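You operate a simulated robot arm through the tools that you are given. There is no shell and no other tool. Be economical: measure what you need, move in short steps, check, and stop when the job is done.

Carry out the task below with a simulated robot arm. There is one attempt and no reset: what you move stays moved.

Task
Put the TOP, MID and LOW plugs in and switch the box on.
Fine: each into the socket of its word on the sensor box; the plug marked NEW stays in the rack, the cover open.

The check looks at the end state, three seconds after you hand in, the way a careful person would. Anything else that was tipped, shoved, dropped, spilled or broken makes it a failure. Lids that push on must go on centred and level and be pressed home; caps that screw on are set level and turned clockwise until they are tight.

Robot
A 7-joint arm with a two-finger parallel gripper, fixed in place. Base frame: the origin is at the foot of the arm, x ahead of it, y to its left, z up; the work surface is at about z = 0.866. Units: m, rad, N and s.
With the tool pointing down near the work surface it reaches from about 0.24 to 0.68 m from the base axis. Its first joint turns from -1.152 to 1.152 rad. Payload 2.4 kg.
The tool frame sits at the grasp point between the pads (the TCP): z along the fingers, y along the line on which they close. The tips reach 0.03 m beyond it. The gripper opens to 0.094 m. The fingers are 0.028 m wide and 0.01 m thick; the gripper's body (0.05 by 0.096 m) begins 0.055 m behind the TCP.
Orientation is told as [roll, pitch, yaw] about the base's x, y, z axes, in that order, counted from this pose: with the fingers straight down and closing along the base's y, the tool's x points along the base's -x, its y along +y and its z along -z.

Tools
- The arm moves only by the tool nudge_tool. Its argument "increments" is a list of rows, each a list of 6 numbers: the shift along the tool's x, y, z in units of 30 mm (1.0 is 30 mm), then the turn, a rotation vector about the tool's x, y, z in units of 8 degrees (1.0 is 8 degrees). In form: [[x, y, z, wx, wy, wz], ...]. A call has 1 to 10 rows; each row shifts and turns the commanded pose from where the row before left it, along the tool's axes as they then stand. "fingers" is the closure in counts, from 0 (fully open) to 255 (shut), set as the call begins (left out, the last holds). A call with a number of a shift or a turn outside -1 to 1 is refused whole. A row lasts 0.2 s, in which the tool goes at most 0.05 m and 0.15 rad; a call with a longer step from one row to the next is refused whole, and so is a gripper value outside its range. A pose out of reach is approached as far as the arm can. The call stops where the force on the tool passes 70 N (or 10 N more than at its start, if that is more) or the arm is blocked; 0.2 s more then pass. Each finger travels about 0.153 m/s and halts on what it meets, pressing with about 29 N; the grip force reading is that of the motor and also rises with nothing between the fingers. The clock runs only during rows and for 0.2 s after the last one: add rows that do not move to give the fingers time. It gives the time, the measured TCP pose, the force on the tool (base axes), the opening and the grip force at its end, in the units of the frame above (readings bear some noise).
- Cameras (640 x 400 px; columns grow to the right, rows downward): "scene" is fixed at [0.0277, 0.4601, 1.4583]; the picture's right is [-0.86, -0.51, 0.00], its down [-0.22, 0.38, -0.90] and it looks along [0.45, -0.77, -0.44] (base axes); focal length 346 px, centre (320, 200). "wrist" rides on the gripper at [0.076, 0.014, -0.102] in the tool frame; the picture's right is [-0.18, 0.98, 0.00], its down [-0.75, -0.14, -0.64] and it looks along [-0.63, -0.12, 0.77] (tool axes); focal length 243 px, centre (320, 200). There is no depth. A picture from a camera that has moved, and an enlarged one, comes with that camera's place and axes in the base frame and with its lens.
- grab_frame(camera): a new picture of that camera. The clock stands still meanwhile.
- close_up(camera, box): a new picture of the part [left, top, right, bottom] of that camera's present view, enlarged. The clock stands still meanwhile.
- job_done(): hands the job in; it is judged then, once.

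Work in short steps. Places have to be worked out from the pictures, the camera data and where the tool is seen: move nearer, look again, correct. Check each grasp and each placing, and mend what went wrong. You have 120 turns and 76 pictures in all, those below and enlarged ones among them. Open the gripper and draw the arm clear of the work before you hand the job in, unless the task says otherwise; then end with one line.

The tools are called after "Request:" as a command line: name --pt "numbers of a row" for each row, then --argument value for the rest, lists and objects as JSON in quotes. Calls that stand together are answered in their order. nudge_tool: Moves the arm, as the interface text tells. Its arguments: {"type":"object","properties":{"increments":{"type":"array","items":{"type":"array","items":{"type":"number"}}},"fingers":{"type":"number"}},"required":["increments"]} The other tools are called the same way: grab_frame (camera) takes a picture; close_up (camera, box) takes an enlarged picture of a part of a camera's view; job_done () hands the job in.

At the start:

```text
time: 0.0
eef_pos: [0.3686, -0.1658, 1.1074]
tool_rot: [0.001, 0.0, -0.001]
contact_force: [-0.1, -0.3, 0.5]
width: 0.094
grasp_force: 0.0
```

scene: 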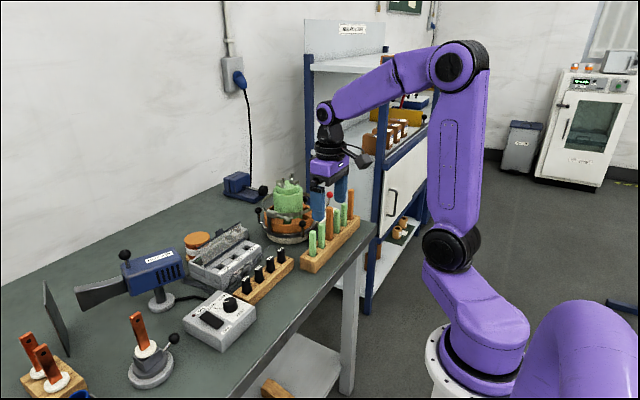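
wrist: 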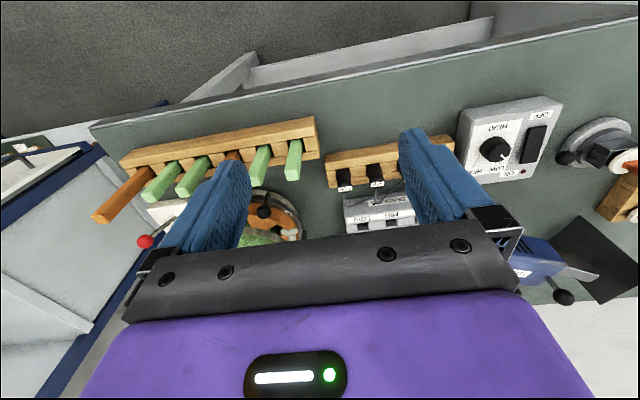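

I start with enlarged views of the box, rack and control unit.

Request:
close_up --camera "scene" --box '[170, 210, 310, 360]'

Request:
close_up --camera "wrist" --box '[310, 80, 590, 255]'

```text
2.67 times, centred on (240, 285) of scene
camera zoom: at [0.0277, 0.4601, 1.4583], right [-0.86, -0.51, 0.0], down [-0.22, 0.38, -0.9], along [0.45, -0.77, -0.44], focal length 923 px, centre (533, -27)
```

zoom: 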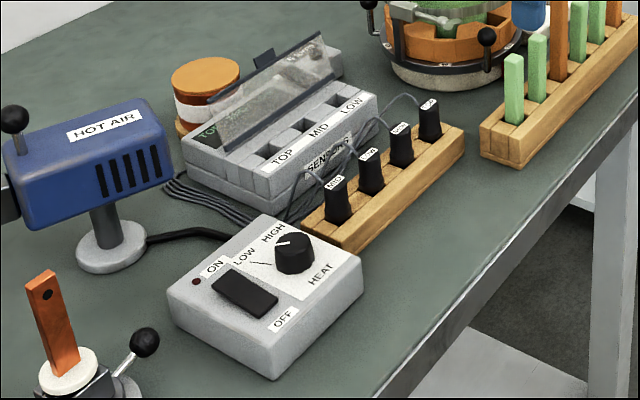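

```text
2.29 times, centred on (450, 168) of wrist
camera zoom: at [0.2915, -0.1533, 1.2097], right [0.18, 0.98, 0.0], down [0.75, -0.14, 0.64], along [0.63, -0.12, -0.77], focal length 555 px, centre (23, 274)
```

zoom: 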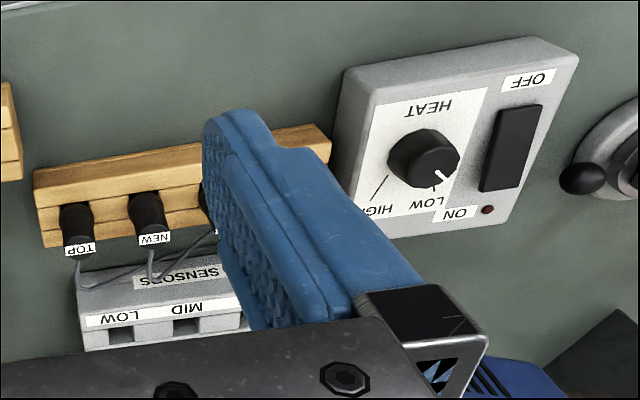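

The rack has MID, LOW(?), NEW, TOP at about x 0.508, y from -0.01 to -0.155. I move to y≈-0.08 to look at the rack and sensor box from nearer.

Request:
nudge_tool --pt "-0.4 0.8 0 0 0 0" --pt "-0.4 0.8 0 0 0 0" --pt "-0.4 0.8 0 0 0 0" --pt "-0.2 0.4 0 0 0 0" --pt "0 0 0 0 0 0"

Request:
grab_frame --camera "wrist"

```text
time: 1.2
eef_pos: [0.4096, -0.0839, 1.1081]
tool_rot: [0.0, -0.001, 0.001]
contact_force: [-0.2, -0.1, -0.5]
width: 0.0941
grasp_force: 0.1
```

```text
71 pictures are left
camera wrist: at [0.3327, -0.0699, 1.2101], right [0.18, 0.98, 0.0], down [0.75, -0.14, 0.64], along [0.63, -0.12, -0.77], focal length 243 px, centre (320, 200)
```

wrist: 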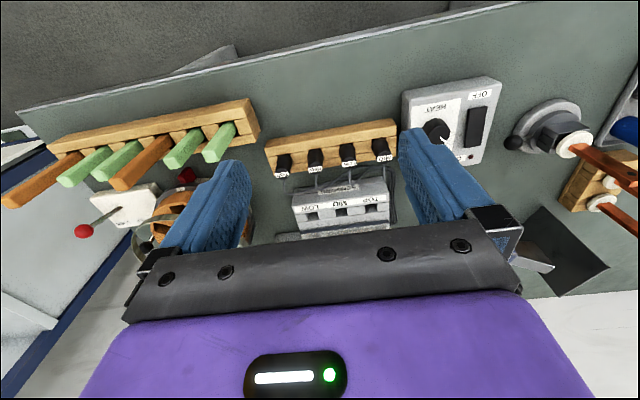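

Request:
close_up --camera "wrist" --box '[260, 110, 420, 250]'

Request:
close_up --camera "scene" --box '[180, 210, 300, 310]'

```text
2.86 times, centred on (340, 180) of wrist
camera zoom: at [0.3327, -0.0699, 1.2101], right [0.18, 0.98, 0.0], down [0.75, -0.14, 0.64], along [0.63, -0.12, -0.77], focal length 693 px, centre (263, 257)
```

zoom: 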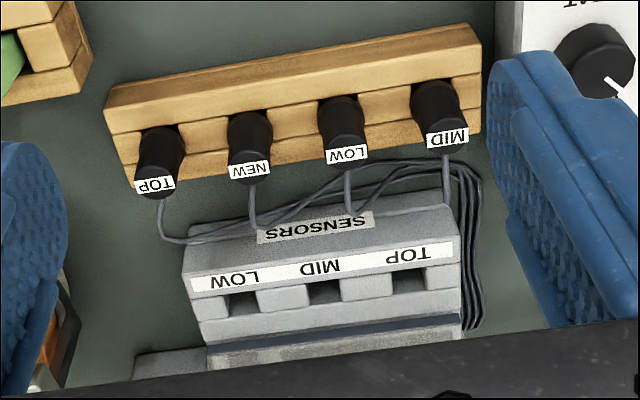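

```text
4.00 times, centred on (240, 260) of scene
camera zoom: at [0.0277, 0.4601, 1.4583], right [-0.86, -0.51, 0.0], down [-0.22, 0.38, -0.9], along [0.45, -0.77, -0.44], focal length 1385 px, centre (640, -40)
```

zoom: 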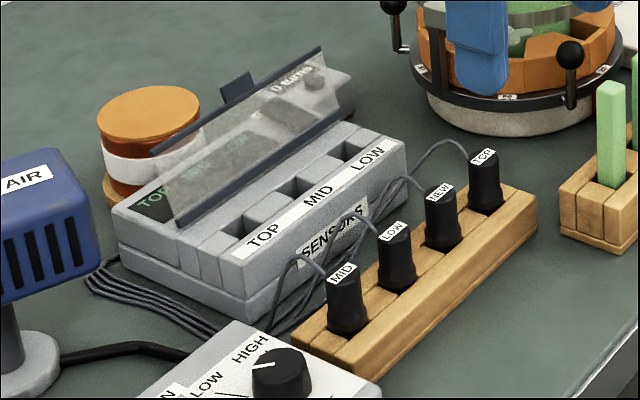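

Plugs MID, LOW, NEW, TOP are at x≈0.508; sockets near x≈0.61, y≈-0.036/-0.086/-0.136. I move forward and over to look at what is behind the cover (switch).

Request:
nudge_tool --pt "-1 0 0 0 0 0" --pt "-1 0 0 0 0 0" --pt "-1 0 0 0 0 0" --pt "-1 0 0 0 0 0" --pt "-1 0 0 0 0 0" --pt "0 0 0 0 0 0"

Request:
grab_frame --camera "wrist"

```text
time: 2.6
eef_pos: [0.5601, -0.0839, 1.1061]
tool_rot: [0.001, 0.001, -0.001]
contact_force: [0.2, -0.9, -0.1]
width: 0.0938
grasp_force: 0.0
```

```text
68 pictures are left
camera wrist: at [0.4839, -0.0703, 1.2082], right [0.18, 0.98, 0.0], down [0.75, -0.14, 0.64], along [0.63, -0.12, -0.77], focal length 243 px, centre (320, 200)
```

wrist: 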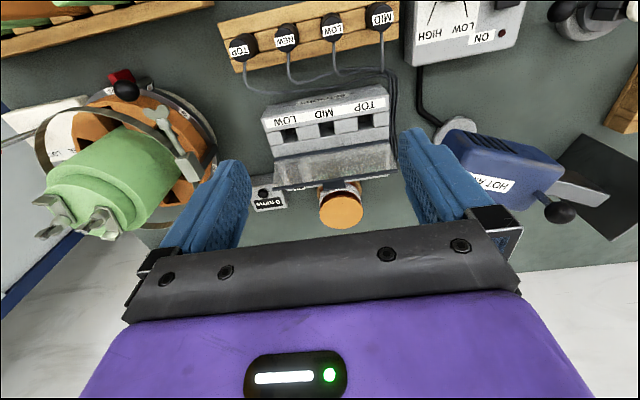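

Request:
close_up --camera "wrist" --box '[230, 70, 410, 240]'

```text
2.35 times, centred on (320, 155) of wrist
camera zoom: at [0.4839, -0.0703, 1.2082], right [0.18, 0.98, 0.0], down [0.75, -0.14, 0.64], along [0.63, -0.12, -0.77], focal length 571 px, centre (320, 306)
```

zoom: 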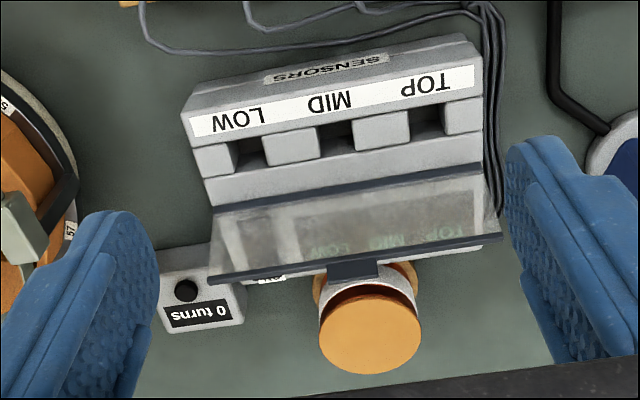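

Something labelled "ON" peeks out behind the cover. I go further forward to look at the box's rear part from above.

Request:
nudge_tool --pt "-1 0 0 0 0 0" --pt "-1 -0.6 0 0 0 0" --pt "-0.8 -0.6 0 0 0 0" --pt "0 0 0 0 0 0"

Request:
close_up --camera "wrist" --box '[220, 30, 440, 230]'

```text
time: 3.6
eef_pos: [0.6414, -0.1188, 1.1052]
tool_rot: [0.001, 0.001, -0.001]
contact_force: [0.3, -0.4, 1.0]
width: 0.0941
grasp_force: 0.1
```

```text
2.00 times, centred on (330, 130) of wrist
camera zoom: at [0.5663, -0.1049, 1.2077], right [0.18, 0.98, 0.0], down [0.75, -0.14, 0.64], along [0.63, -0.12, -0.77], focal length 485 px, centre (300, 340)
```

zoom: 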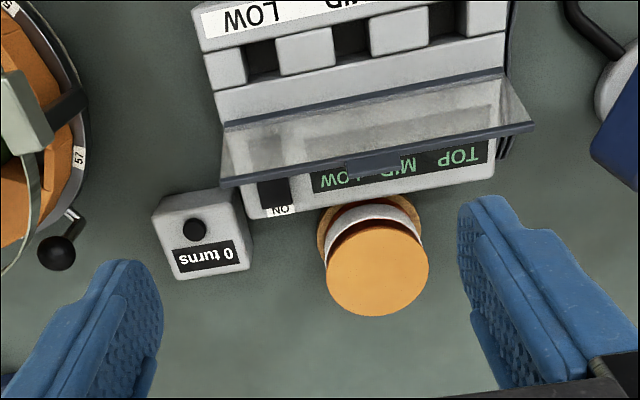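

The rocker sits behind the near-vertical open cover (cover top about x 0.657, z 0.966), ON end at about x 0.695, y -0.143. First the plugs: I go above MID with a partly closed gripper.

Request:
nudge_tool --pt "0.9 0.68 0 0 0 0" --pt "0.9 0.68 0 0 0 0" --pt "0.9 0.68 0 0 0 0" --pt "0.9 0.67 0 0 0 0" --pt "0.85 0.67 0 0 0 0" --pt "0 0 0.8 0 0 0" --pt "0 0 0.8 0 0 0" --pt "0 0 0.8 0 0 0" --pt "0 0 0 0 0 0" --fingers 140

Request:
grab_frame --camera "wrist"

Request:
close_up --camera "scene" --box '[180, 190, 320, 310]'

```text
time: 5.6
eef_pos: [0.5105, -0.0164, 1.0368]
tool_rot: [0.001, 0.001, 0.002]
contact_force: [0.0, -0.5, 0.6]
width: 0.0426
grasp_force: 0.1
```

```text
65 pictures are left
camera wrist: at [0.4338, -0.0033, 1.1384], right [0.18, 0.98, 0.0], down [0.75, -0.14, 0.64], along [0.63, -0.12, -0.77], focal length 243 px, centre (320, 200)
```

wrist: 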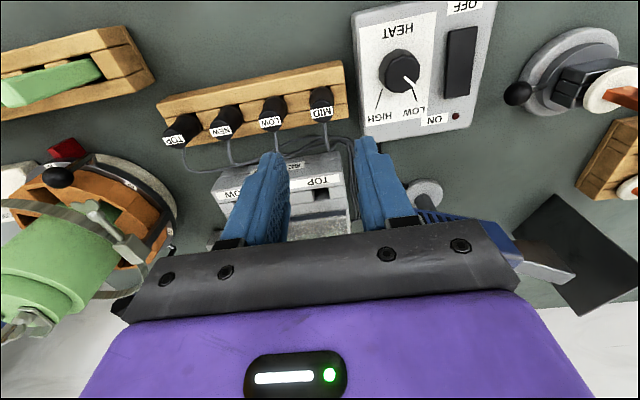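

```text
3.33 times, centred on (250, 250) of scene
camera zoom: at [0.0277, 0.4601, 1.4583], right [-0.86, -0.51, 0.0], down [-0.22, 0.38, -0.9], along [0.45, -0.77, -0.44], focal length 1154 px, centre (553, 33)
```

zoom: 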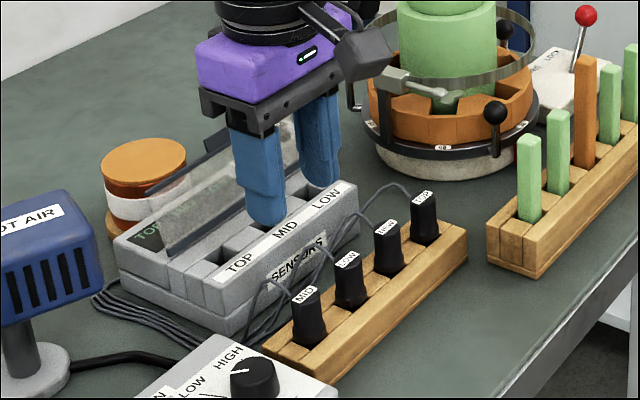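

Request:
close_up --camera "wrist" --box '[240, 50, 380, 170]'

Request:
close_up --camera "scene" --box '[230, 240, 300, 310]'

```text
3.33 times, centred on (310, 110) of wrist
camera zoom: at [0.4338, -0.0033, 1.1384], right [0.18, 0.98, 0.0], down [0.75, -0.14, 0.64], along [0.63, -0.12, -0.77], focal length 809 px, centre (353, 500)
```

zoom: 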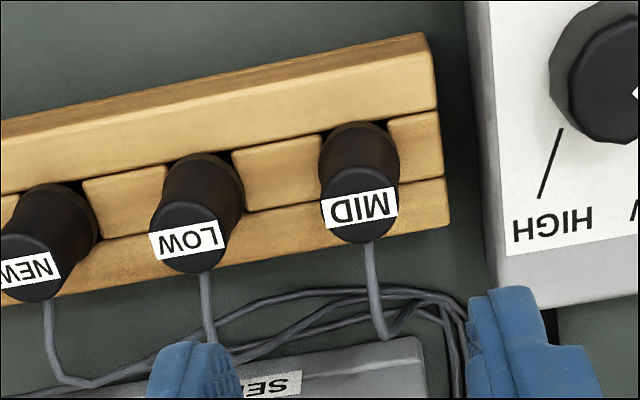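

```text
5.71 times, centred on (265, 275) of scene
camera zoom: at [0.0277, 0.4601, 1.4583], right [-0.86, -0.51, 0.0], down [-0.22, 0.38, -0.9], along [0.45, -0.77, -0.44], focal length 1978 px, centre (634, -229)
```

zoom: 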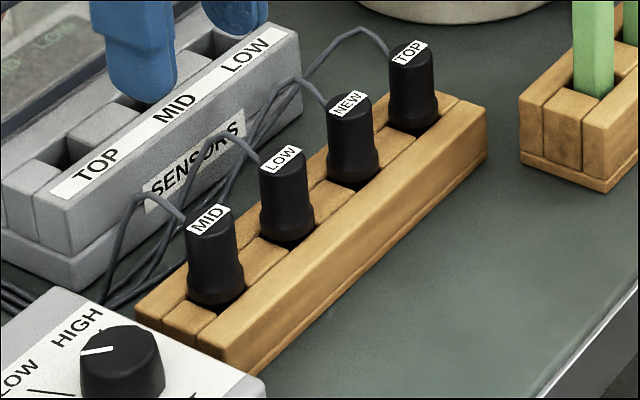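

Triangulating both views puts the MID top at about (0.5145, -0.017, 0.920), rack top ≈0.89. I descend to just above it and check alignment.

Request:
nudge_tool --pt "-0.13 0 0.8 0 0 0" --pt "0 0 0.8 0 0 0" --pt "0 0 0.7 0 0 0" --pt "0 0 0 0 0 0"

Request:
grab_frame --camera "wrist"

Request:
close_up --camera "scene" --box '[210, 230, 300, 310]'

```text
time: 6.6
eef_pos: [0.5143, -0.0184, 0.9663]
tool_rot: [0.0, 0.0, 0.0]
contact_force: [0.8, 0.8, 0.4]
width: 0.0427
grasp_force: 0.2
```

```text
61 pictures are left
camera wrist: at [0.4385, -0.0043, 1.0689], right [0.18, 0.98, 0.0], down [0.75, -0.14, 0.64], along [0.63, -0.12, -0.77], focal length 243 px, centre (320, 200)
```

wrist: 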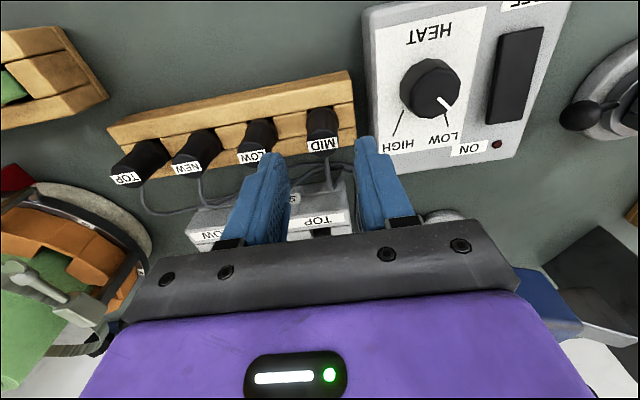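

```text
5.00 times, centred on (255, 270) of scene
camera zoom: at [0.0277, 0.4601, 1.4583], right [-0.86, -0.51, 0.0], down [-0.22, 0.38, -0.9], along [0.45, -0.77, -0.44], focal length 1731 px, centre (645, -150)
```

zoom: 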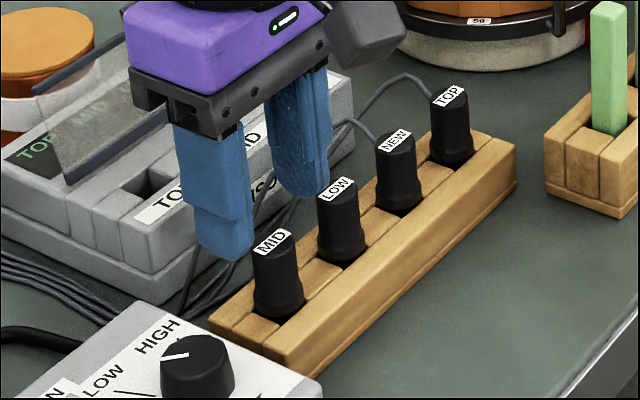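

Alignment agrees within ~2 mm in both views. I descend so the tips are just above the rack.

Request:
nudge_tool --pt "0.03 0.03 0.7 0 0 0" --pt "0 0 0.65 0 0 0" --pt "0 0 0 0 0 0"

Request:
close_up --camera "scene" --box '[210, 230, 300, 310]'

Request:
close_up --camera "wrist" --box '[220, 90, 420, 240]'

```text
time: 7.4
eef_pos: [0.5138, -0.0165, 0.9281]
tool_rot: [0.001, 0.0, 0.0]
contact_force: [0.3, 0.8, 3.3]
width: 0.0421
grasp_force: 0.0
```

```text
5.00 times, centred on (255, 270) of scene
camera zoom: at [0.0276, 0.4601, 1.4583], right [-0.86, -0.51, 0.0], down [-0.22, 0.38, -0.9], along [0.45, -0.77, -0.44], focal length 1731 px, centre (645, -150)
```

zoom: 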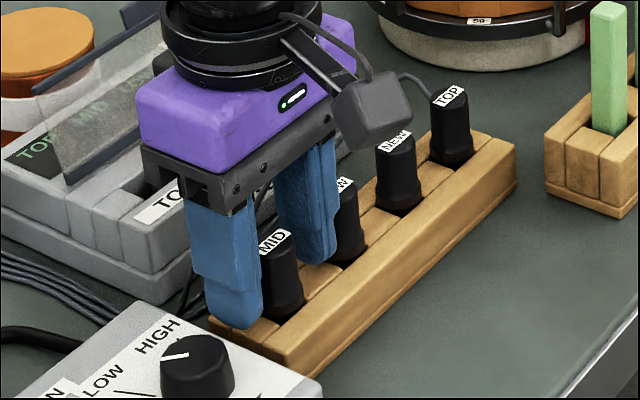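

```text
2.67 times, centred on (320, 165) of wrist
camera zoom: at [0.4372, -0.0033, 1.0293], right [0.18, 0.98, 0.0], down [0.75, -0.14, 0.64], along [0.63, -0.12, -0.77], focal length 647 px, centre (320, 293)
```

zoom: 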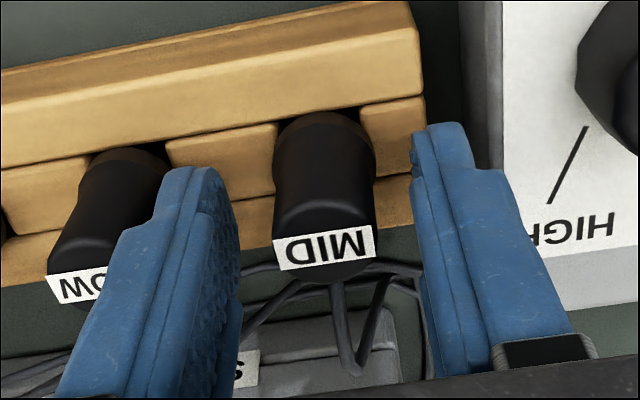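

The plug is centred between the fingers. Closing now.

Request:
nudge_tool --pt "0 0 0 0 0 0" --pt "0 0 0 0 0 0" --pt "0 0 0 0 0 0" --fingers 255

```text
time: 8.2
eef_pos: [0.514, -0.0166, 0.9275]
tool_rot: [0.0, -0.002, 0.001]
contact_force: [-0.6, 0.8, -0.1]
width: 0.0215
grasp_force: 29.1
```

Gripped at 21.5 mm. I lift slowly and watch.

Request:
nudge_tool --pt "0 0 -0.5 0 0 0" --pt "0 0 -0.5 0 0 0" --pt "0 0 -0.7 0 0 0" --pt "0 0 -0.7 0 0 0" --pt "0 0 0 0 0 0"

Request:
close_up --camera "scene" --box '[200, 200, 300, 300]'

Request:
close_up --camera "wrist" --box '[200, 50, 440, 240]'

```text
time: 9.4
eef_pos: [0.5125, -0.0173, 0.9987]
tool_rot: [0.0, -0.001, 0.0]
contact_force: [0.7, 0.1, 0.2]
width: 0.0214
grasp_force: 29.1
```

```text
4.00 times, centred on (250, 250) of scene
camera zoom: at [0.0277, 0.4601, 1.4583], right [-0.86, -0.51, 0.0], down [-0.22, 0.38, -0.9], along [0.45, -0.77, -0.44], focal length 1385 px, centre (600, 0)
```

zoom: 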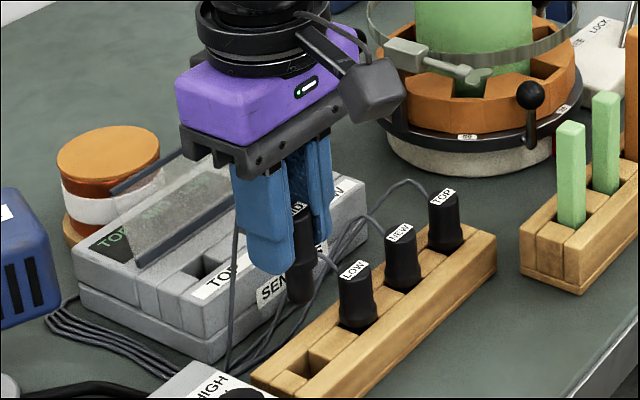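

```text
2.11 times, centred on (320, 145) of wrist
camera zoom: at [0.4371, -0.0032, 1.1009], right [0.18, 0.98, 0.0], down [0.75, -0.14, 0.64], along [0.63, -0.12, -0.77], focal length 511 px, centre (320, 316)
```

zoom: 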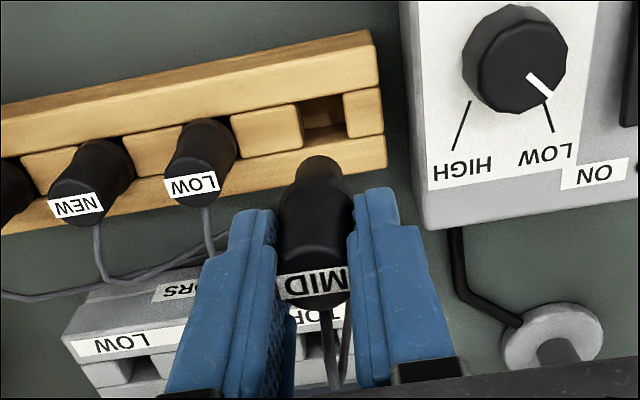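

MID came out cleanly; its bottom is ~61 mm below the TCP, shoulder ~37 mm below. I carry it above the MID socket, estimated (0.609, -0.0865), box top ≈0.915.

Request:
nudge_tool --pt "0 0 -0.3 0 0 0" --pt "-0.8 -0.58 0 0 0 0" --pt "-0.8 -0.58 0 0 0 0" --pt "-0.8 -0.58 0 0 0 0" --pt "-0.8 -0.57 0 0 0 0" --pt "0 0 0 0 0 0"

Request:
close_up --camera "scene" --box '[180, 190, 280, 290]'

Request:
close_up --camera "wrist" --box '[200, 50, 440, 240]'

```text
time: 10.8
eef_pos: [0.6097, -0.0861, 1.0079]
tool_rot: [-0.001, 0.0, 0.0]
contact_force: [-0.1, 0.2, -0.6]
width: 0.0215
grasp_force: 29.2
```

```text
4.00 times, centred on (230, 240) of scene
camera zoom: at [0.0277, 0.4601, 1.4583], right [-0.86, -0.51, 0.0], down [-0.22, 0.38, -0.9], along [0.45, -0.77, -0.44], focal length 1385 px, centre (680, 40)
```

zoom: 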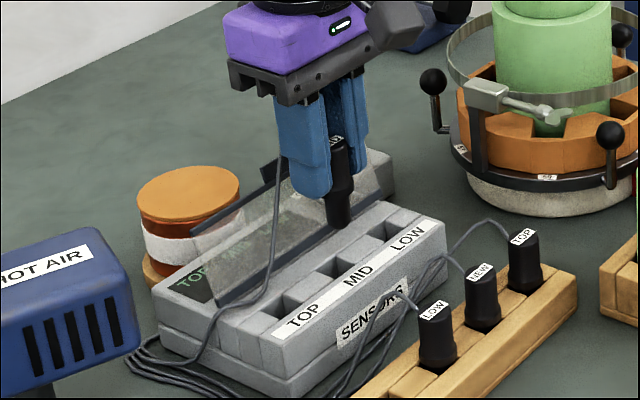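

```text
2.11 times, centred on (320, 145) of wrist
camera zoom: at [0.5334, -0.0729, 1.1088], right [0.18, 0.98, 0.0], down [0.75, -0.14, 0.64], along [0.63, -0.12, -0.77], focal length 511 px, centre (320, 316)
```

zoom: 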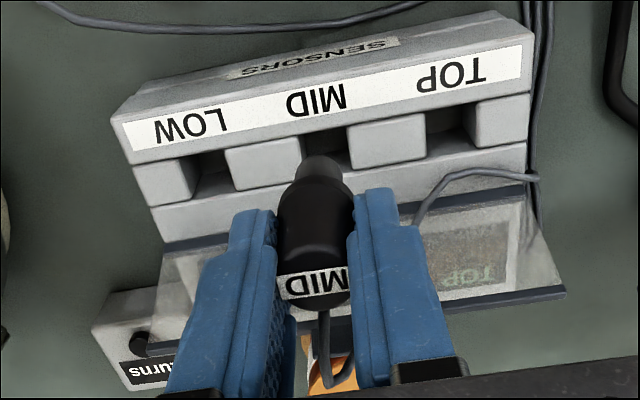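

The socket centre computes to about (0.611, -0.085); the plug is almost directly above. I descend until the pin is just above the box top and look again.

Request:
nudge_tool --pt "-0.03 0.02 0.45 0 0 0" --pt "0 0 0.4 0 0 0" --pt "0 0 0 0 0 0"

Request:
close_up --camera "scene" --box '[200, 210, 270, 280]'

Request:
close_up --camera "wrist" --box '[240, 60, 400, 200]'

```text
time: 11.6
eef_pos: [0.6103, -0.0842, 0.9796]
tool_rot: [0.0, -0.001, -0.001]
contact_force: [-0.1, -0.9, 0.6]
width: 0.0213
grasp_force: 29.1
```

```text
5.71 times, centred on (235, 245) of scene
camera zoom: at [0.0277, 0.4601, 1.4583], right [-0.86, -0.51, 0.0], down [-0.22, 0.38, -0.9], along [0.45, -0.77, -0.44], focal length 1978 px, centre (806, -57)
```

zoom: 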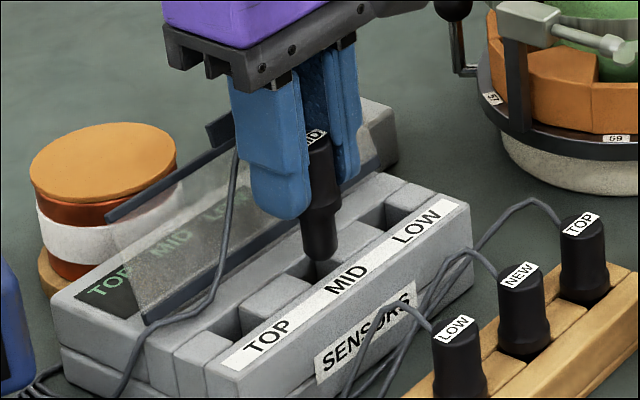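

```text
2.86 times, centred on (320, 130) of wrist
camera zoom: at [0.5344, -0.0713, 1.0829], right [0.18, 0.98, 0.0], down [0.75, -0.14, 0.64], along [0.63, -0.12, -0.77], focal length 693 px, centre (320, 400)
```

zoom: 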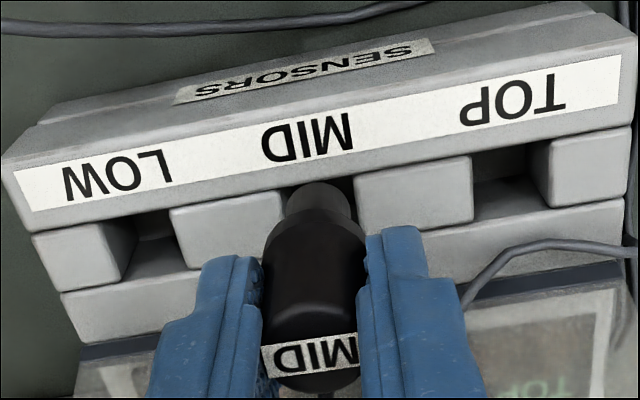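

Pin looks lined up over the MID hole. I lower in small steps while watching the force.

Request:
nudge_tool --pt "0 0 0.2 0 0 0" --pt "0 0 0.2 0 0 0" --pt "0 0 0 0 0 0"

Request:
close_up --camera "scene" --box '[200, 210, 270, 280]'

```text
time: 12.4
eef_pos: [0.611, -0.0847, 0.9703]
tool_rot: [-0.001, -0.001, 0.001]
contact_force: [-7.5, 0.6, 23.4]
width: 0.0211
grasp_force: 28.4
```

```text
5.71 times, centred on (235, 245) of scene
camera zoom: at [0.027, 0.4602, 1.4583], right [-0.86, -0.51, 0.0], down [-0.22, 0.38, -0.9], along [0.45, -0.77, -0.44], focal length 1978 px, centre (806, -57)
```

zoom: 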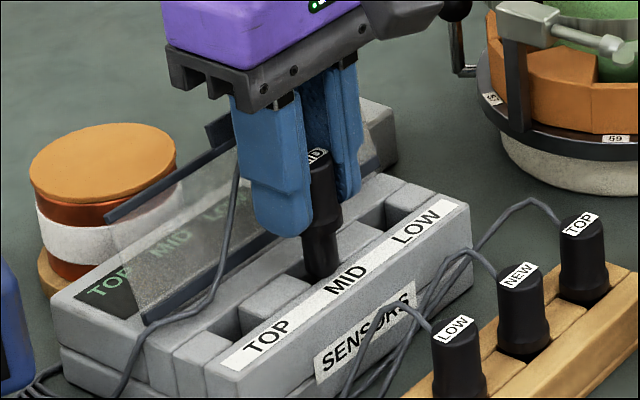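

Contact (23 N up, -7.5 N in x). I back off slightly and look closely at where the pin is relative to the hole.

Request:
nudge_tool --pt "0 0 -0.13 0 0 0" --pt "0 0 0 0 0 0"

Request:
close_up --camera "scene" --box '[222, 230, 254, 262]'

Request:
close_up --camera "wrist" --box '[280, 80, 360, 150]'

```text
time: 13.0
eef_pos: [0.6109, -0.0859, 0.9725]
tool_rot: [0.0, 0.003, 0.0]
contact_force: [-0.7, -1.5, -0.4]
width: 0.0211
grasp_force: 29.6
```

```text
12.50 times, centred on (238, 246) of scene
camera zoom: at [0.0277, 0.4601, 1.4583], right [-0.86, -0.51, 0.0], down [-0.22, 0.38, -0.9], along [0.45, -0.77, -0.44], focal length 4328 px, centre (1345, -375)
```

zoom: 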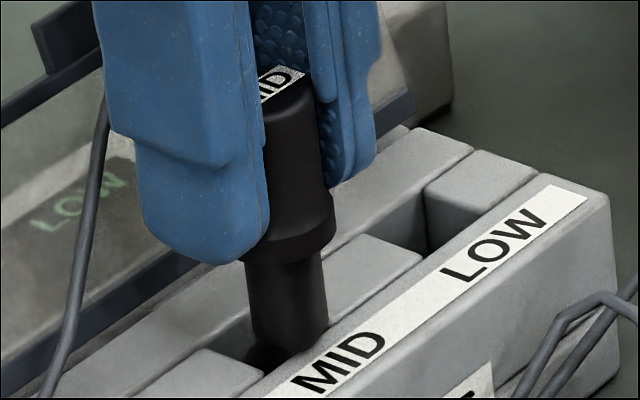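

```text
5.71 times, centred on (320, 115) of wrist
camera zoom: at [0.5342, -0.0714, 1.0747], right [0.18, 0.98, 0.0], down [0.75, -0.14, 0.64], along [0.63, -0.12, -0.77], focal length 1386 px, centre (320, 686)
```

zoom: 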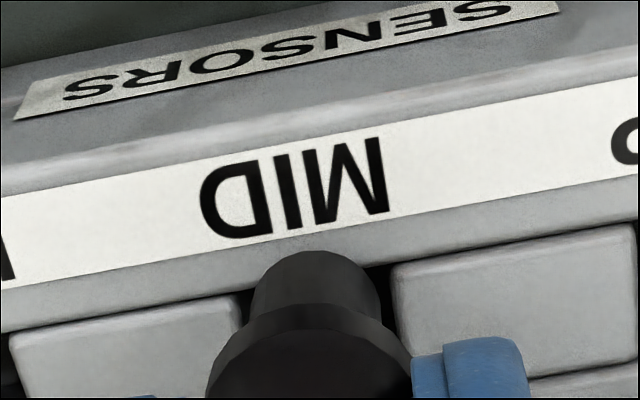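

Both close-ups show the pin overlapping the front strip's edge by ~3 mm, with hole uncovered on the +x side. I shift +x 3 mm and look again.

Request:
nudge_tool --pt "-0.1 0 0 0 0 0" --pt "0 0 0 0 0 0"

Request:
close_up --camera "scene" --box '[222, 230, 254, 262]'

Request:
close_up --camera "wrist" --box '[280, 80, 360, 150]'

```text
time: 13.6
eef_pos: [0.6146, -0.0836, 0.9739]
tool_rot: [-0.001, 0.0, 0.0]
contact_force: [0.4, 0.1, 0.3]
width: 0.0215
grasp_force: 29.1
```

```text
12.50 times, centred on (238, 246) of scene
camera zoom: at [0.0277, 0.4601, 1.4583], right [-0.86, -0.51, 0.0], down [-0.22, 0.38, -0.9], along [0.45, -0.77, -0.44], focal length 4328 px, centre (1345, -375)
```

zoom: 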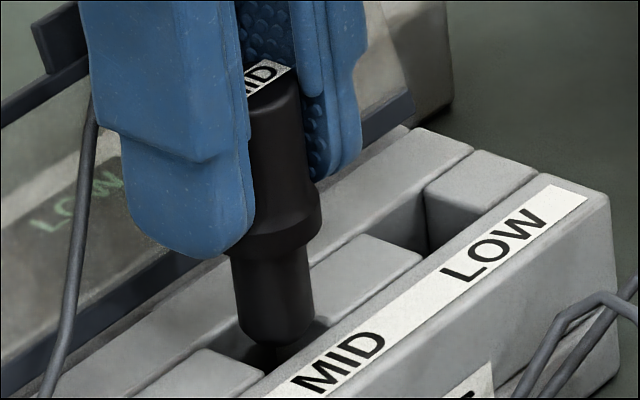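

```text
5.71 times, centred on (320, 115) of wrist
camera zoom: at [0.5376, -0.071, 1.0752], right [0.18, 0.98, 0.0], down [0.75, -0.14, 0.64], along [0.63, -0.12, -0.77], focal length 1386 px, centre (320, 686)
```

zoom: 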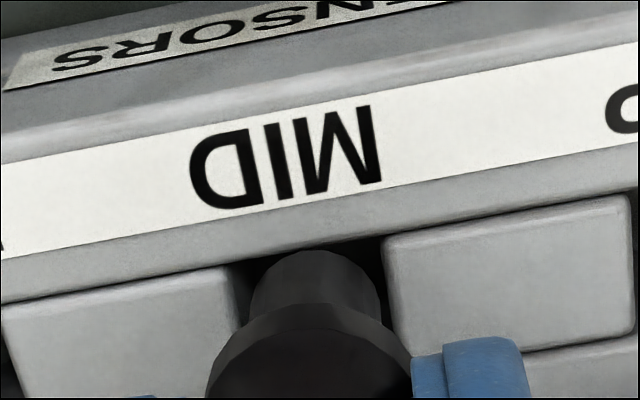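

Now the pin edge is just inside the front edge; a touch more +x and -y centres it. Lowering slowly.

Request:
nudge_tool --pt "-0.03 -0.025 0 0 0 0" --pt "0 0 0.13 0 0 0" --pt "0 0 0.13 0 0 0" --pt "0 0 0 0 0 0"

```text
time: 14.6
eef_pos: [0.6169, -0.0849, 0.9654]
tool_rot: [0.0, -0.005, 0.001]
contact_force: [10.9, -0.3, 1.6]
width: 0.0212
grasp_force: 29.3
```

The pin has entered; the +11 N in x says it rubs the front side, so I add 1 mm +x and go on down.

Request:
nudge_tool --pt "-0.04 0 0 0 0 0" --pt "0 0 0.15 0 0 0" --pt "0 0 0 0 0 0"

```text
time: 15.4
eef_pos: [0.6168, -0.0862, 0.9595]
tool_rot: [0.0, 0.002, -0.001]
contact_force: [7.0, 1.2, 0.9]
width: 0.0214
grasp_force: 28.9
```

Request:
nudge_tool --pt "-0.02 0 0.12 0 0 0" --pt "0 0 0.12 0 0 0" --pt "0 0 0 0 0 0"

Request:
close_up --camera "scene" --box '[210, 220, 260, 270]'

```text
time: 16.2
eef_pos: [0.6184, -0.0866, 0.9551]
tool_rot: [-0.001, -0.001, 0.0]
contact_force: [3.6, -0.3, 0.2]
width: 0.0215
grasp_force: 29.0
```

```text
8.00 times, centred on (235, 245) of scene
camera zoom: at [0.0278, 0.4601, 1.4583], right [-0.86, -0.51, 0.0], down [-0.22, 0.38, -0.9], along [0.45, -0.77, -0.44], focal length 2770 px, centre (1000, -160)
```

zoom: 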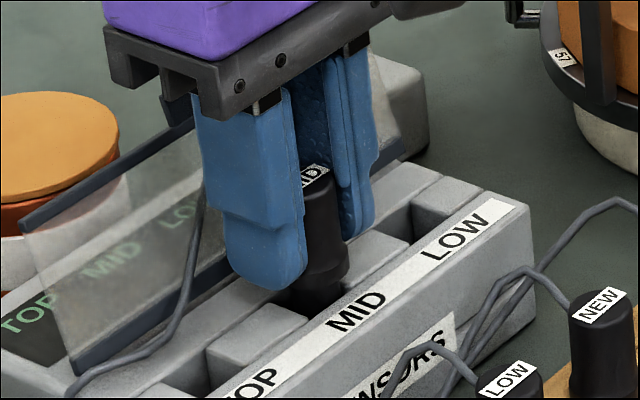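

Going in nicely; I continue down until the shoulder seats.

Request:
nudge_tool --pt "-0.01 0 0.12 0 0 0" --pt "0 0 0.12 0 0 0" --pt "0 0 0.1 0 0 0" --pt "0 0 0 0 0 0"

```text
time: 17.2
eef_pos: [0.6164, -0.0859, 0.944]
tool_rot: [-0.002, 0.001, 0.0]
contact_force: [2.1, 0.9, 4.9]
width: 0.0211
grasp_force: 28.5
```

Request:
nudge_tool --pt "0 0 0.1 0 0 0" --pt "0 0 0.1 0 0 0" --pt "0 0 0 0 0 0"

Request:
close_up --camera "scene" --box '[210, 220, 260, 270]'

```text
time: 18.0
eef_pos: [0.6173, -0.0848, 0.9402]
tool_rot: [-0.001, -0.006, 0.001]
contact_force: [-4.8, 0.3, 29.6]
width: 0.0217
grasp_force: 28.9
```

```text
8.00 times, centred on (235, 245) of scene
camera zoom: at [0.027, 0.4602, 1.4583], right [-0.86, -0.51, 0.0], down [-0.22, 0.38, -0.9], along [0.45, -0.77, -0.44], focal length 2770 px, centre (1000, -160)
```

zoom: 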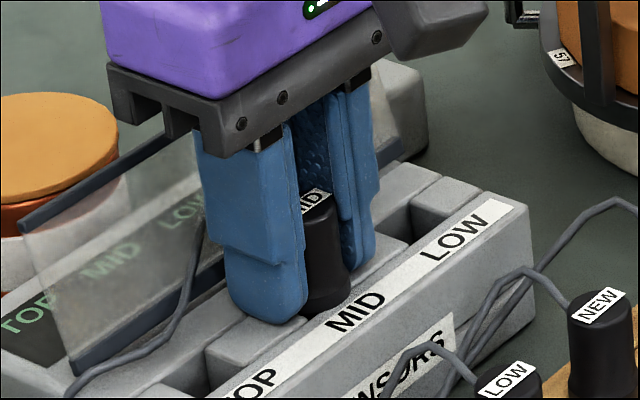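

Firm stop at 29 N. I release with partial opening, rise, and check the seating.

Request:
nudge_tool --pt "0 0 -0.03 0 0 0" --pt "0 0 0 0 0 0" --pt "0 0 -0.6 0 0 0" --pt "0 0 -0.8 0 0 0" --pt "0 0 -0.8 0 0 0" --pt "0 0 0 0 0 0" --fingers 140

Request:
close_up --camera "scene" --box '[210, 230, 260, 280]'

Request:
close_up --camera "wrist" --box '[240, 60, 400, 190]'

```text
time: 19.4
eef_pos: [0.6161, -0.0852, 1.0055]
tool_rot: [-0.001, -0.001, 0.0]
contact_force: [1.4, 0.2, 0.1]
width: 0.0424
grasp_force: 0.1
```

```text
8.00 times, centred on (235, 255) of scene
camera zoom: at [0.0277, 0.4601, 1.4583], right [-0.86, -0.51, 0.0], down [-0.22, 0.38, -0.9], along [0.45, -0.77, -0.44], focal length 2770 px, centre (1000, -240)
```

zoom: 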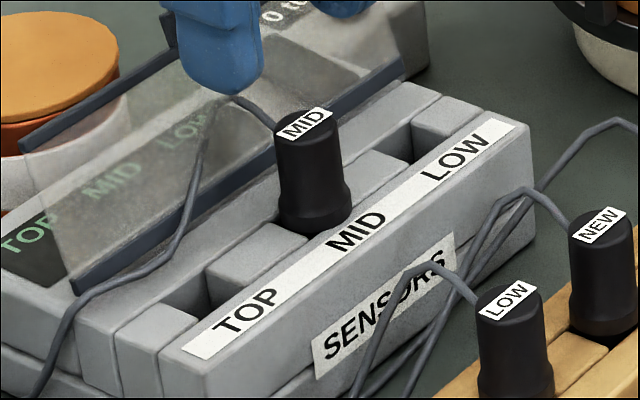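

```text
3.08 times, centred on (320, 125) of wrist
camera zoom: at [0.5398, -0.0715, 1.1073], right [0.18, 0.98, 0.0], down [0.75, -0.14, 0.64], along [0.63, -0.12, -0.77], focal length 746 px, centre (320, 431)
```

zoom: 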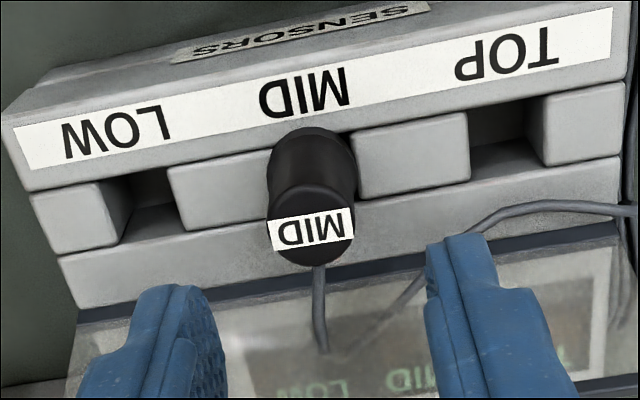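

MID is seated upright. The rack pitch is ≈48 mm, so LOW should be at (0.514, -0.0645); I go above it.

Request:
nudge_tool --pt "0.85 0.17 0 0 0 0" --pt "0.85 0.17 0 0 0 0" --pt "0.85 0.17 0 0 0 0" --pt "0.85 0.18 0 0 0 0" --pt "0 0 0.8 0 0 0" --pt "0 0 0.5 0 0 0" --pt "0 0 0 0 0 0" --fingers 150

Request:
close_up --camera "wrist" --box '[220, 70, 420, 240]'

```text
time: 21.0
eef_pos: [0.5128, -0.0652, 0.9652]
tool_rot: [0.0, 0.0, -0.001]
contact_force: [0.4, 0.0, 0.8]
width: 0.0388
grasp_force: 0.0
```

```text
2.35 times, centred on (320, 155) of wrist
camera zoom: at [0.4373, -0.0513, 1.0679], right [0.18, 0.98, 0.0], down [0.75, -0.14, 0.64], along [0.63, -0.12, -0.77], focal length 571 px, centre (320, 306)
```

zoom: 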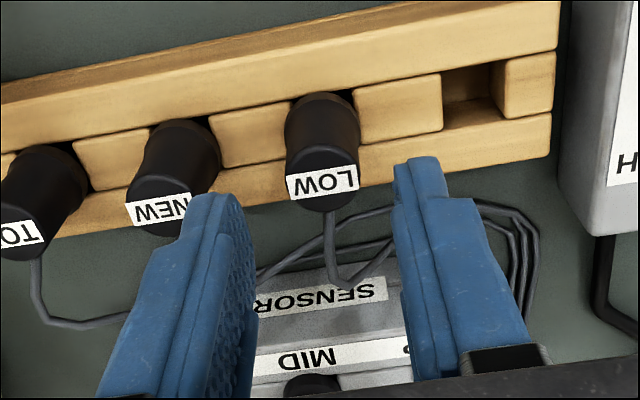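

LOW is centred between the fingers. Descend and grip.

Request:
nudge_tool --pt "0 0 0.65 0 0 0" --pt "0 0 0.6 0 0 0" --pt "0 0 0 0 0 0"

Request:
nudge_tool --pt "0 0 0 0 0 0" --pt "0 0 0 0 0 0" --pt "0 0 0 0 0 0" --fingers 255

```text
time: 21.8
eef_pos: [0.5123, -0.065, 0.9287]
tool_rot: [0.0, 0.0, -0.001]
contact_force: [0.2, 0.0, 0.1]
width: 0.0387
grasp_force: 0.2
```

```text
time: 22.6
eef_pos: [0.5146, -0.0646, 0.9284]
tool_rot: [0.001, 0.002, 0.003]
contact_force: [0.3, 7.2, 0.7]
width: 0.0214
grasp_force: 29.4
```

Gripped. Lift and carry to above the LOW socket using the same offset as found for MID.

Request:
nudge_tool --pt "0 0 -0.5 0 0 0" --pt "0 0 -0.8 0 0 0" --pt "0 0 -0.8 0 0 0" --pt "0 0 -0.8 0 0 0" --pt "-0.85 -0.58 0 0 0 0" --pt "-0.85 -0.57 0 0 0 0" --pt "-0.85 -0.57 0 0 0 0" --pt "-0.85 -0.57 0 0 0 0" --pt "0 0 0.5 0 0 0" --pt "0 0 0 0 0 0"

Request:
nudge_tool --pt "0 0 0.7 0 0 0" --pt "0 0 0 0 0 0"

Request:
close_up --camera "scene" --box '[224, 210, 264, 250]'

Request:
close_up --camera "wrist" --box '[280, 80, 360, 150]'

```text
time: 24.8
eef_pos: [0.6181, -0.1343, 0.9985]
tool_rot: [0.001, 0.0, 0.0]
contact_force: [-0.7, 1.1, 0.2]
width: 0.0211
grasp_force: 29.2
```

```text
time: 25.4
eef_pos: [0.6165, -0.134, 0.9792]
tool_rot: [0.0, 0.001, -0.001]
contact_force: [-0.8, 0.2, -0.8]
width: 0.0212
grasp_force: 29.3
```

```text
10.00 times, centred on (244, 230) of scene
camera zoom: at [0.0277, 0.4601, 1.4583], right [-0.86, -0.51, 0.0], down [-0.22, 0.38, -0.9], along [0.45, -0.77, -0.44], focal length 3462 px, centre (1080, -100)
```

zoom: 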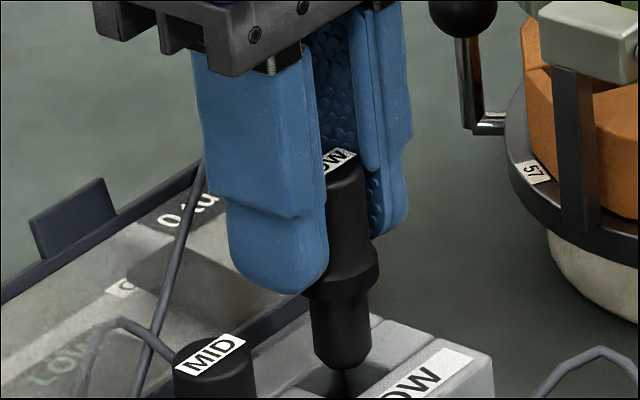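

```text
5.71 times, centred on (320, 115) of wrist
camera zoom: at [0.5397, -0.1207, 1.0811], right [0.18, 0.98, 0.0], down [0.75, -0.14, 0.64], along [0.63, -0.12, -0.77], focal length 1386 px, centre (320, 686)
```

zoom: 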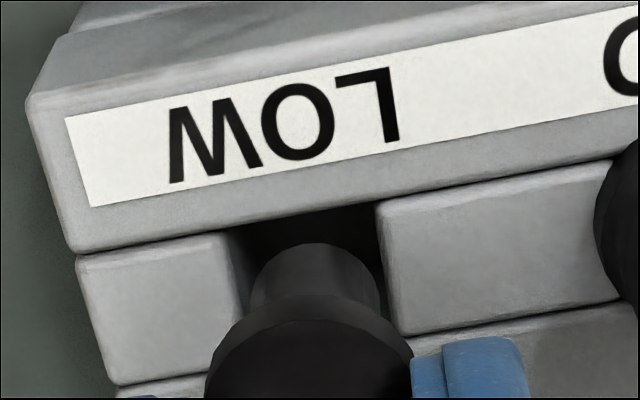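

Pin edge (after parallax) coincides with the front strip edge; as with MID I need ~+2 mm x and -0.5 mm y, then lower.

Request:
nudge_tool --pt "-0.07 -0.015 0 0 0 0" --pt "0 0 0.2 0 0 0" --pt "0 0 0.2 0 0 0" --pt "0 0 0.1 0 0 0" --pt "0 0 0 0 0 0"

```text
time: 26.6
eef_pos: [0.6177, -0.1337, 0.9626]
tool_rot: [0.001, 0.0, -0.001]
contact_force: [-0.5, 0.2, -0.8]
width: 0.0215
grasp_force: 29.3
```

No contact force at 0.9626: the pin is in the hole. Continuing down.

Request:
nudge_tool --pt "0 0 0.2 0 0 0" --pt "0 0 0.2 0 0 0" --pt "0 0 0.15 0 0 0" --pt "0 0 0 0 0 0"

Request:
nudge_tool --pt "0 0 0.1 0 0 0" --pt "0 0 0.1 0 0 0" --pt "0 0 0.05 0 0 0" --pt "0 0 0 0 0 0"

```text
time: 27.6
eef_pos: [0.618, -0.1336, 0.9479]
tool_rot: [0.0, 0.0, -0.001]
contact_force: [0.7, -0.3, 0.6]
width: 0.0213
grasp_force: 28.9
```

```text
time: 28.6
eef_pos: [0.6192, -0.1343, 0.942]
tool_rot: [-0.002, -0.005, -0.001]
contact_force: [-5.7, 2.7, 29.6]
width: 0.0218
grasp_force: 29.2
```

Seated with 30 N. Release, rise, and check.

Request:
nudge_tool --pt "0 0 -0.03 0 0 0" --pt "0 0 0 0 0 0" --pt "0 0 -0.6 0 0 0" --pt "0 0 -0.8 0 0 0" --pt "0 0 -0.8 0 0 0" --pt "0 0 0 0 0 0" --fingers 150

Request:
close_up --camera "scene" --box '[210, 220, 280, 290]'

```text
time: 30.0
eef_pos: [0.6172, -0.1343, 1.007]
tool_rot: [0.0, -0.001, -0.001]
contact_force: [-0.9, 0.2, 0.0]
width: 0.0389
grasp_force: 0.0
```

```text
5.71 times, centred on (245, 255) of scene
camera zoom: at [0.0277, 0.4601, 1.4583], right [-0.86, -0.51, 0.0], down [-0.22, 0.38, -0.9], along [0.45, -0.77, -0.44], focal length 1978 px, centre (749, -114)
```

zoom: 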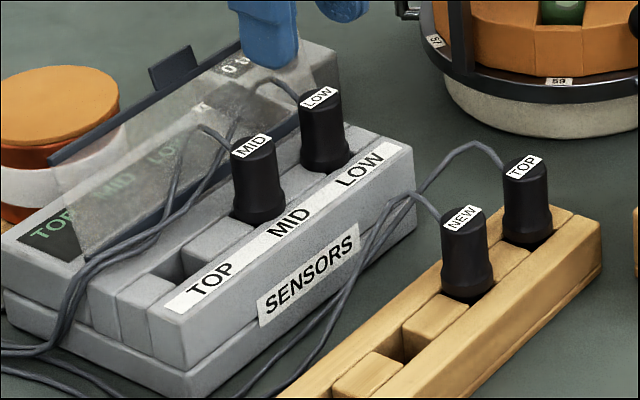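

LOW and MID seated. Now above TOP at about (0.5135, -0.1605).

Request:
nudge_tool --pt "0.87 -0.22 0 0 0 0" --pt "0.87 -0.22 0 0 0 0" --pt "0.87 -0.22 0 0 0 0" --pt "0.85 -0.22 0 0 0 0" --pt "0 0 0.8 0 0 0" --pt "0 0 0.55 0 0 0" --pt "0 0 0 0 0 0"

Request:
close_up --camera "wrist" --box '[220, 70, 420, 240]'

```text
time: 31.6
eef_pos: [0.5141, -0.1601, 0.9652]
tool_rot: [0.0, 0.001, 0.001]
contact_force: [0.3, 1.0, -0.8]
width: 0.0387
grasp_force: 0.1
```

```text
2.35 times, centred on (320, 155) of wrist
camera zoom: at [0.4376, -0.1474, 1.0677], right [0.18, 0.98, 0.0], down [0.75, -0.14, 0.64], along [0.63, -0.12, -0.77], focal length 571 px, centre (320, 306)
```

zoom: 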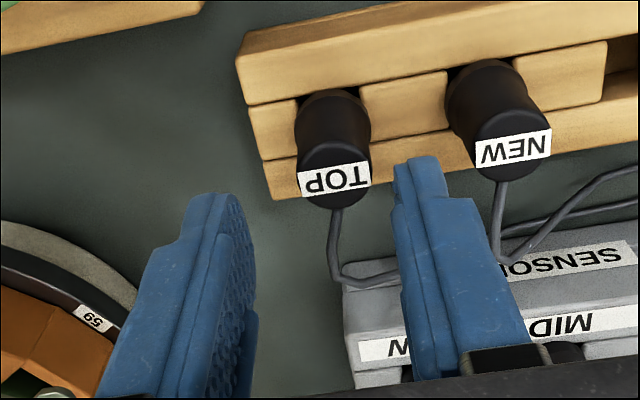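

TOP appears ~3 mm to +y of the tool centre. I correct, narrow the opening a bit for clearance to NEW, and descend.

Request:
nudge_tool --pt "0.03 0.105 0 0 0 0" --pt "0 0 0 0 0 0" --pt "0 0 0.6 0 0 0" --pt "0 0 0 0 0 0" --fingers 160

Request:
close_up --camera "wrist" --box '[220, 70, 420, 240]'

```text
time: 32.6
eef_pos: [0.5134, -0.1582, 0.9473]
tool_rot: [-0.001, 0.0, 0.0]
contact_force: [0.3, -0.1, -0.3]
width: 0.0352
grasp_force: 0.0
```

```text
2.35 times, centred on (320, 155) of wrist
camera zoom: at [0.4369, -0.1445, 1.0496], right [0.18, 0.98, 0.0], down [0.75, -0.14, 0.64], along [0.63, -0.12, -0.77], focal length 571 px, centre (320, 306)
```

zoom: 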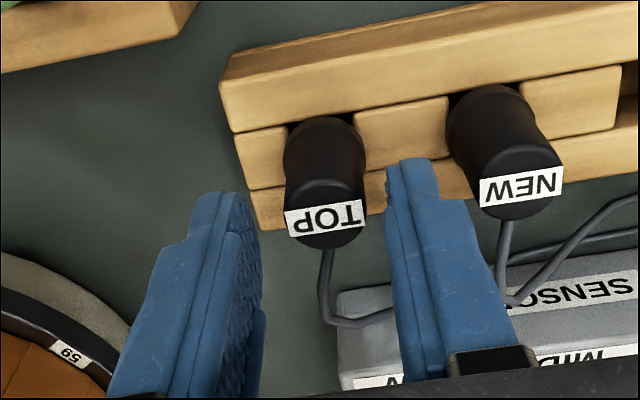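

Centred now. Descend and grip.

Request:
nudge_tool --pt "0 0.01 0.35 0 0 0" --pt "0 0 0.28 0 0 0" --pt "0 0 0 0 0 0"

Request:
nudge_tool --pt "0 0 0 0 0 0" --pt "0 0 0 0 0 0" --pt "0 0 0 0 0 0" --fingers 255

```text
time: 33.4
eef_pos: [0.5127, -0.1565, 0.929]
tool_rot: [-0.001, 0.002, -0.001]
contact_force: [0.5, -0.5, -0.4]
width: 0.0349
grasp_force: 0.0
```

```text
time: 34.2
eef_pos: [0.5133, -0.1572, 0.9278]
tool_rot: [-0.002, 0.0, 0.0]
contact_force: [0.5, 0.4, 0.0]
width: 0.021
grasp_force: 28.8
```

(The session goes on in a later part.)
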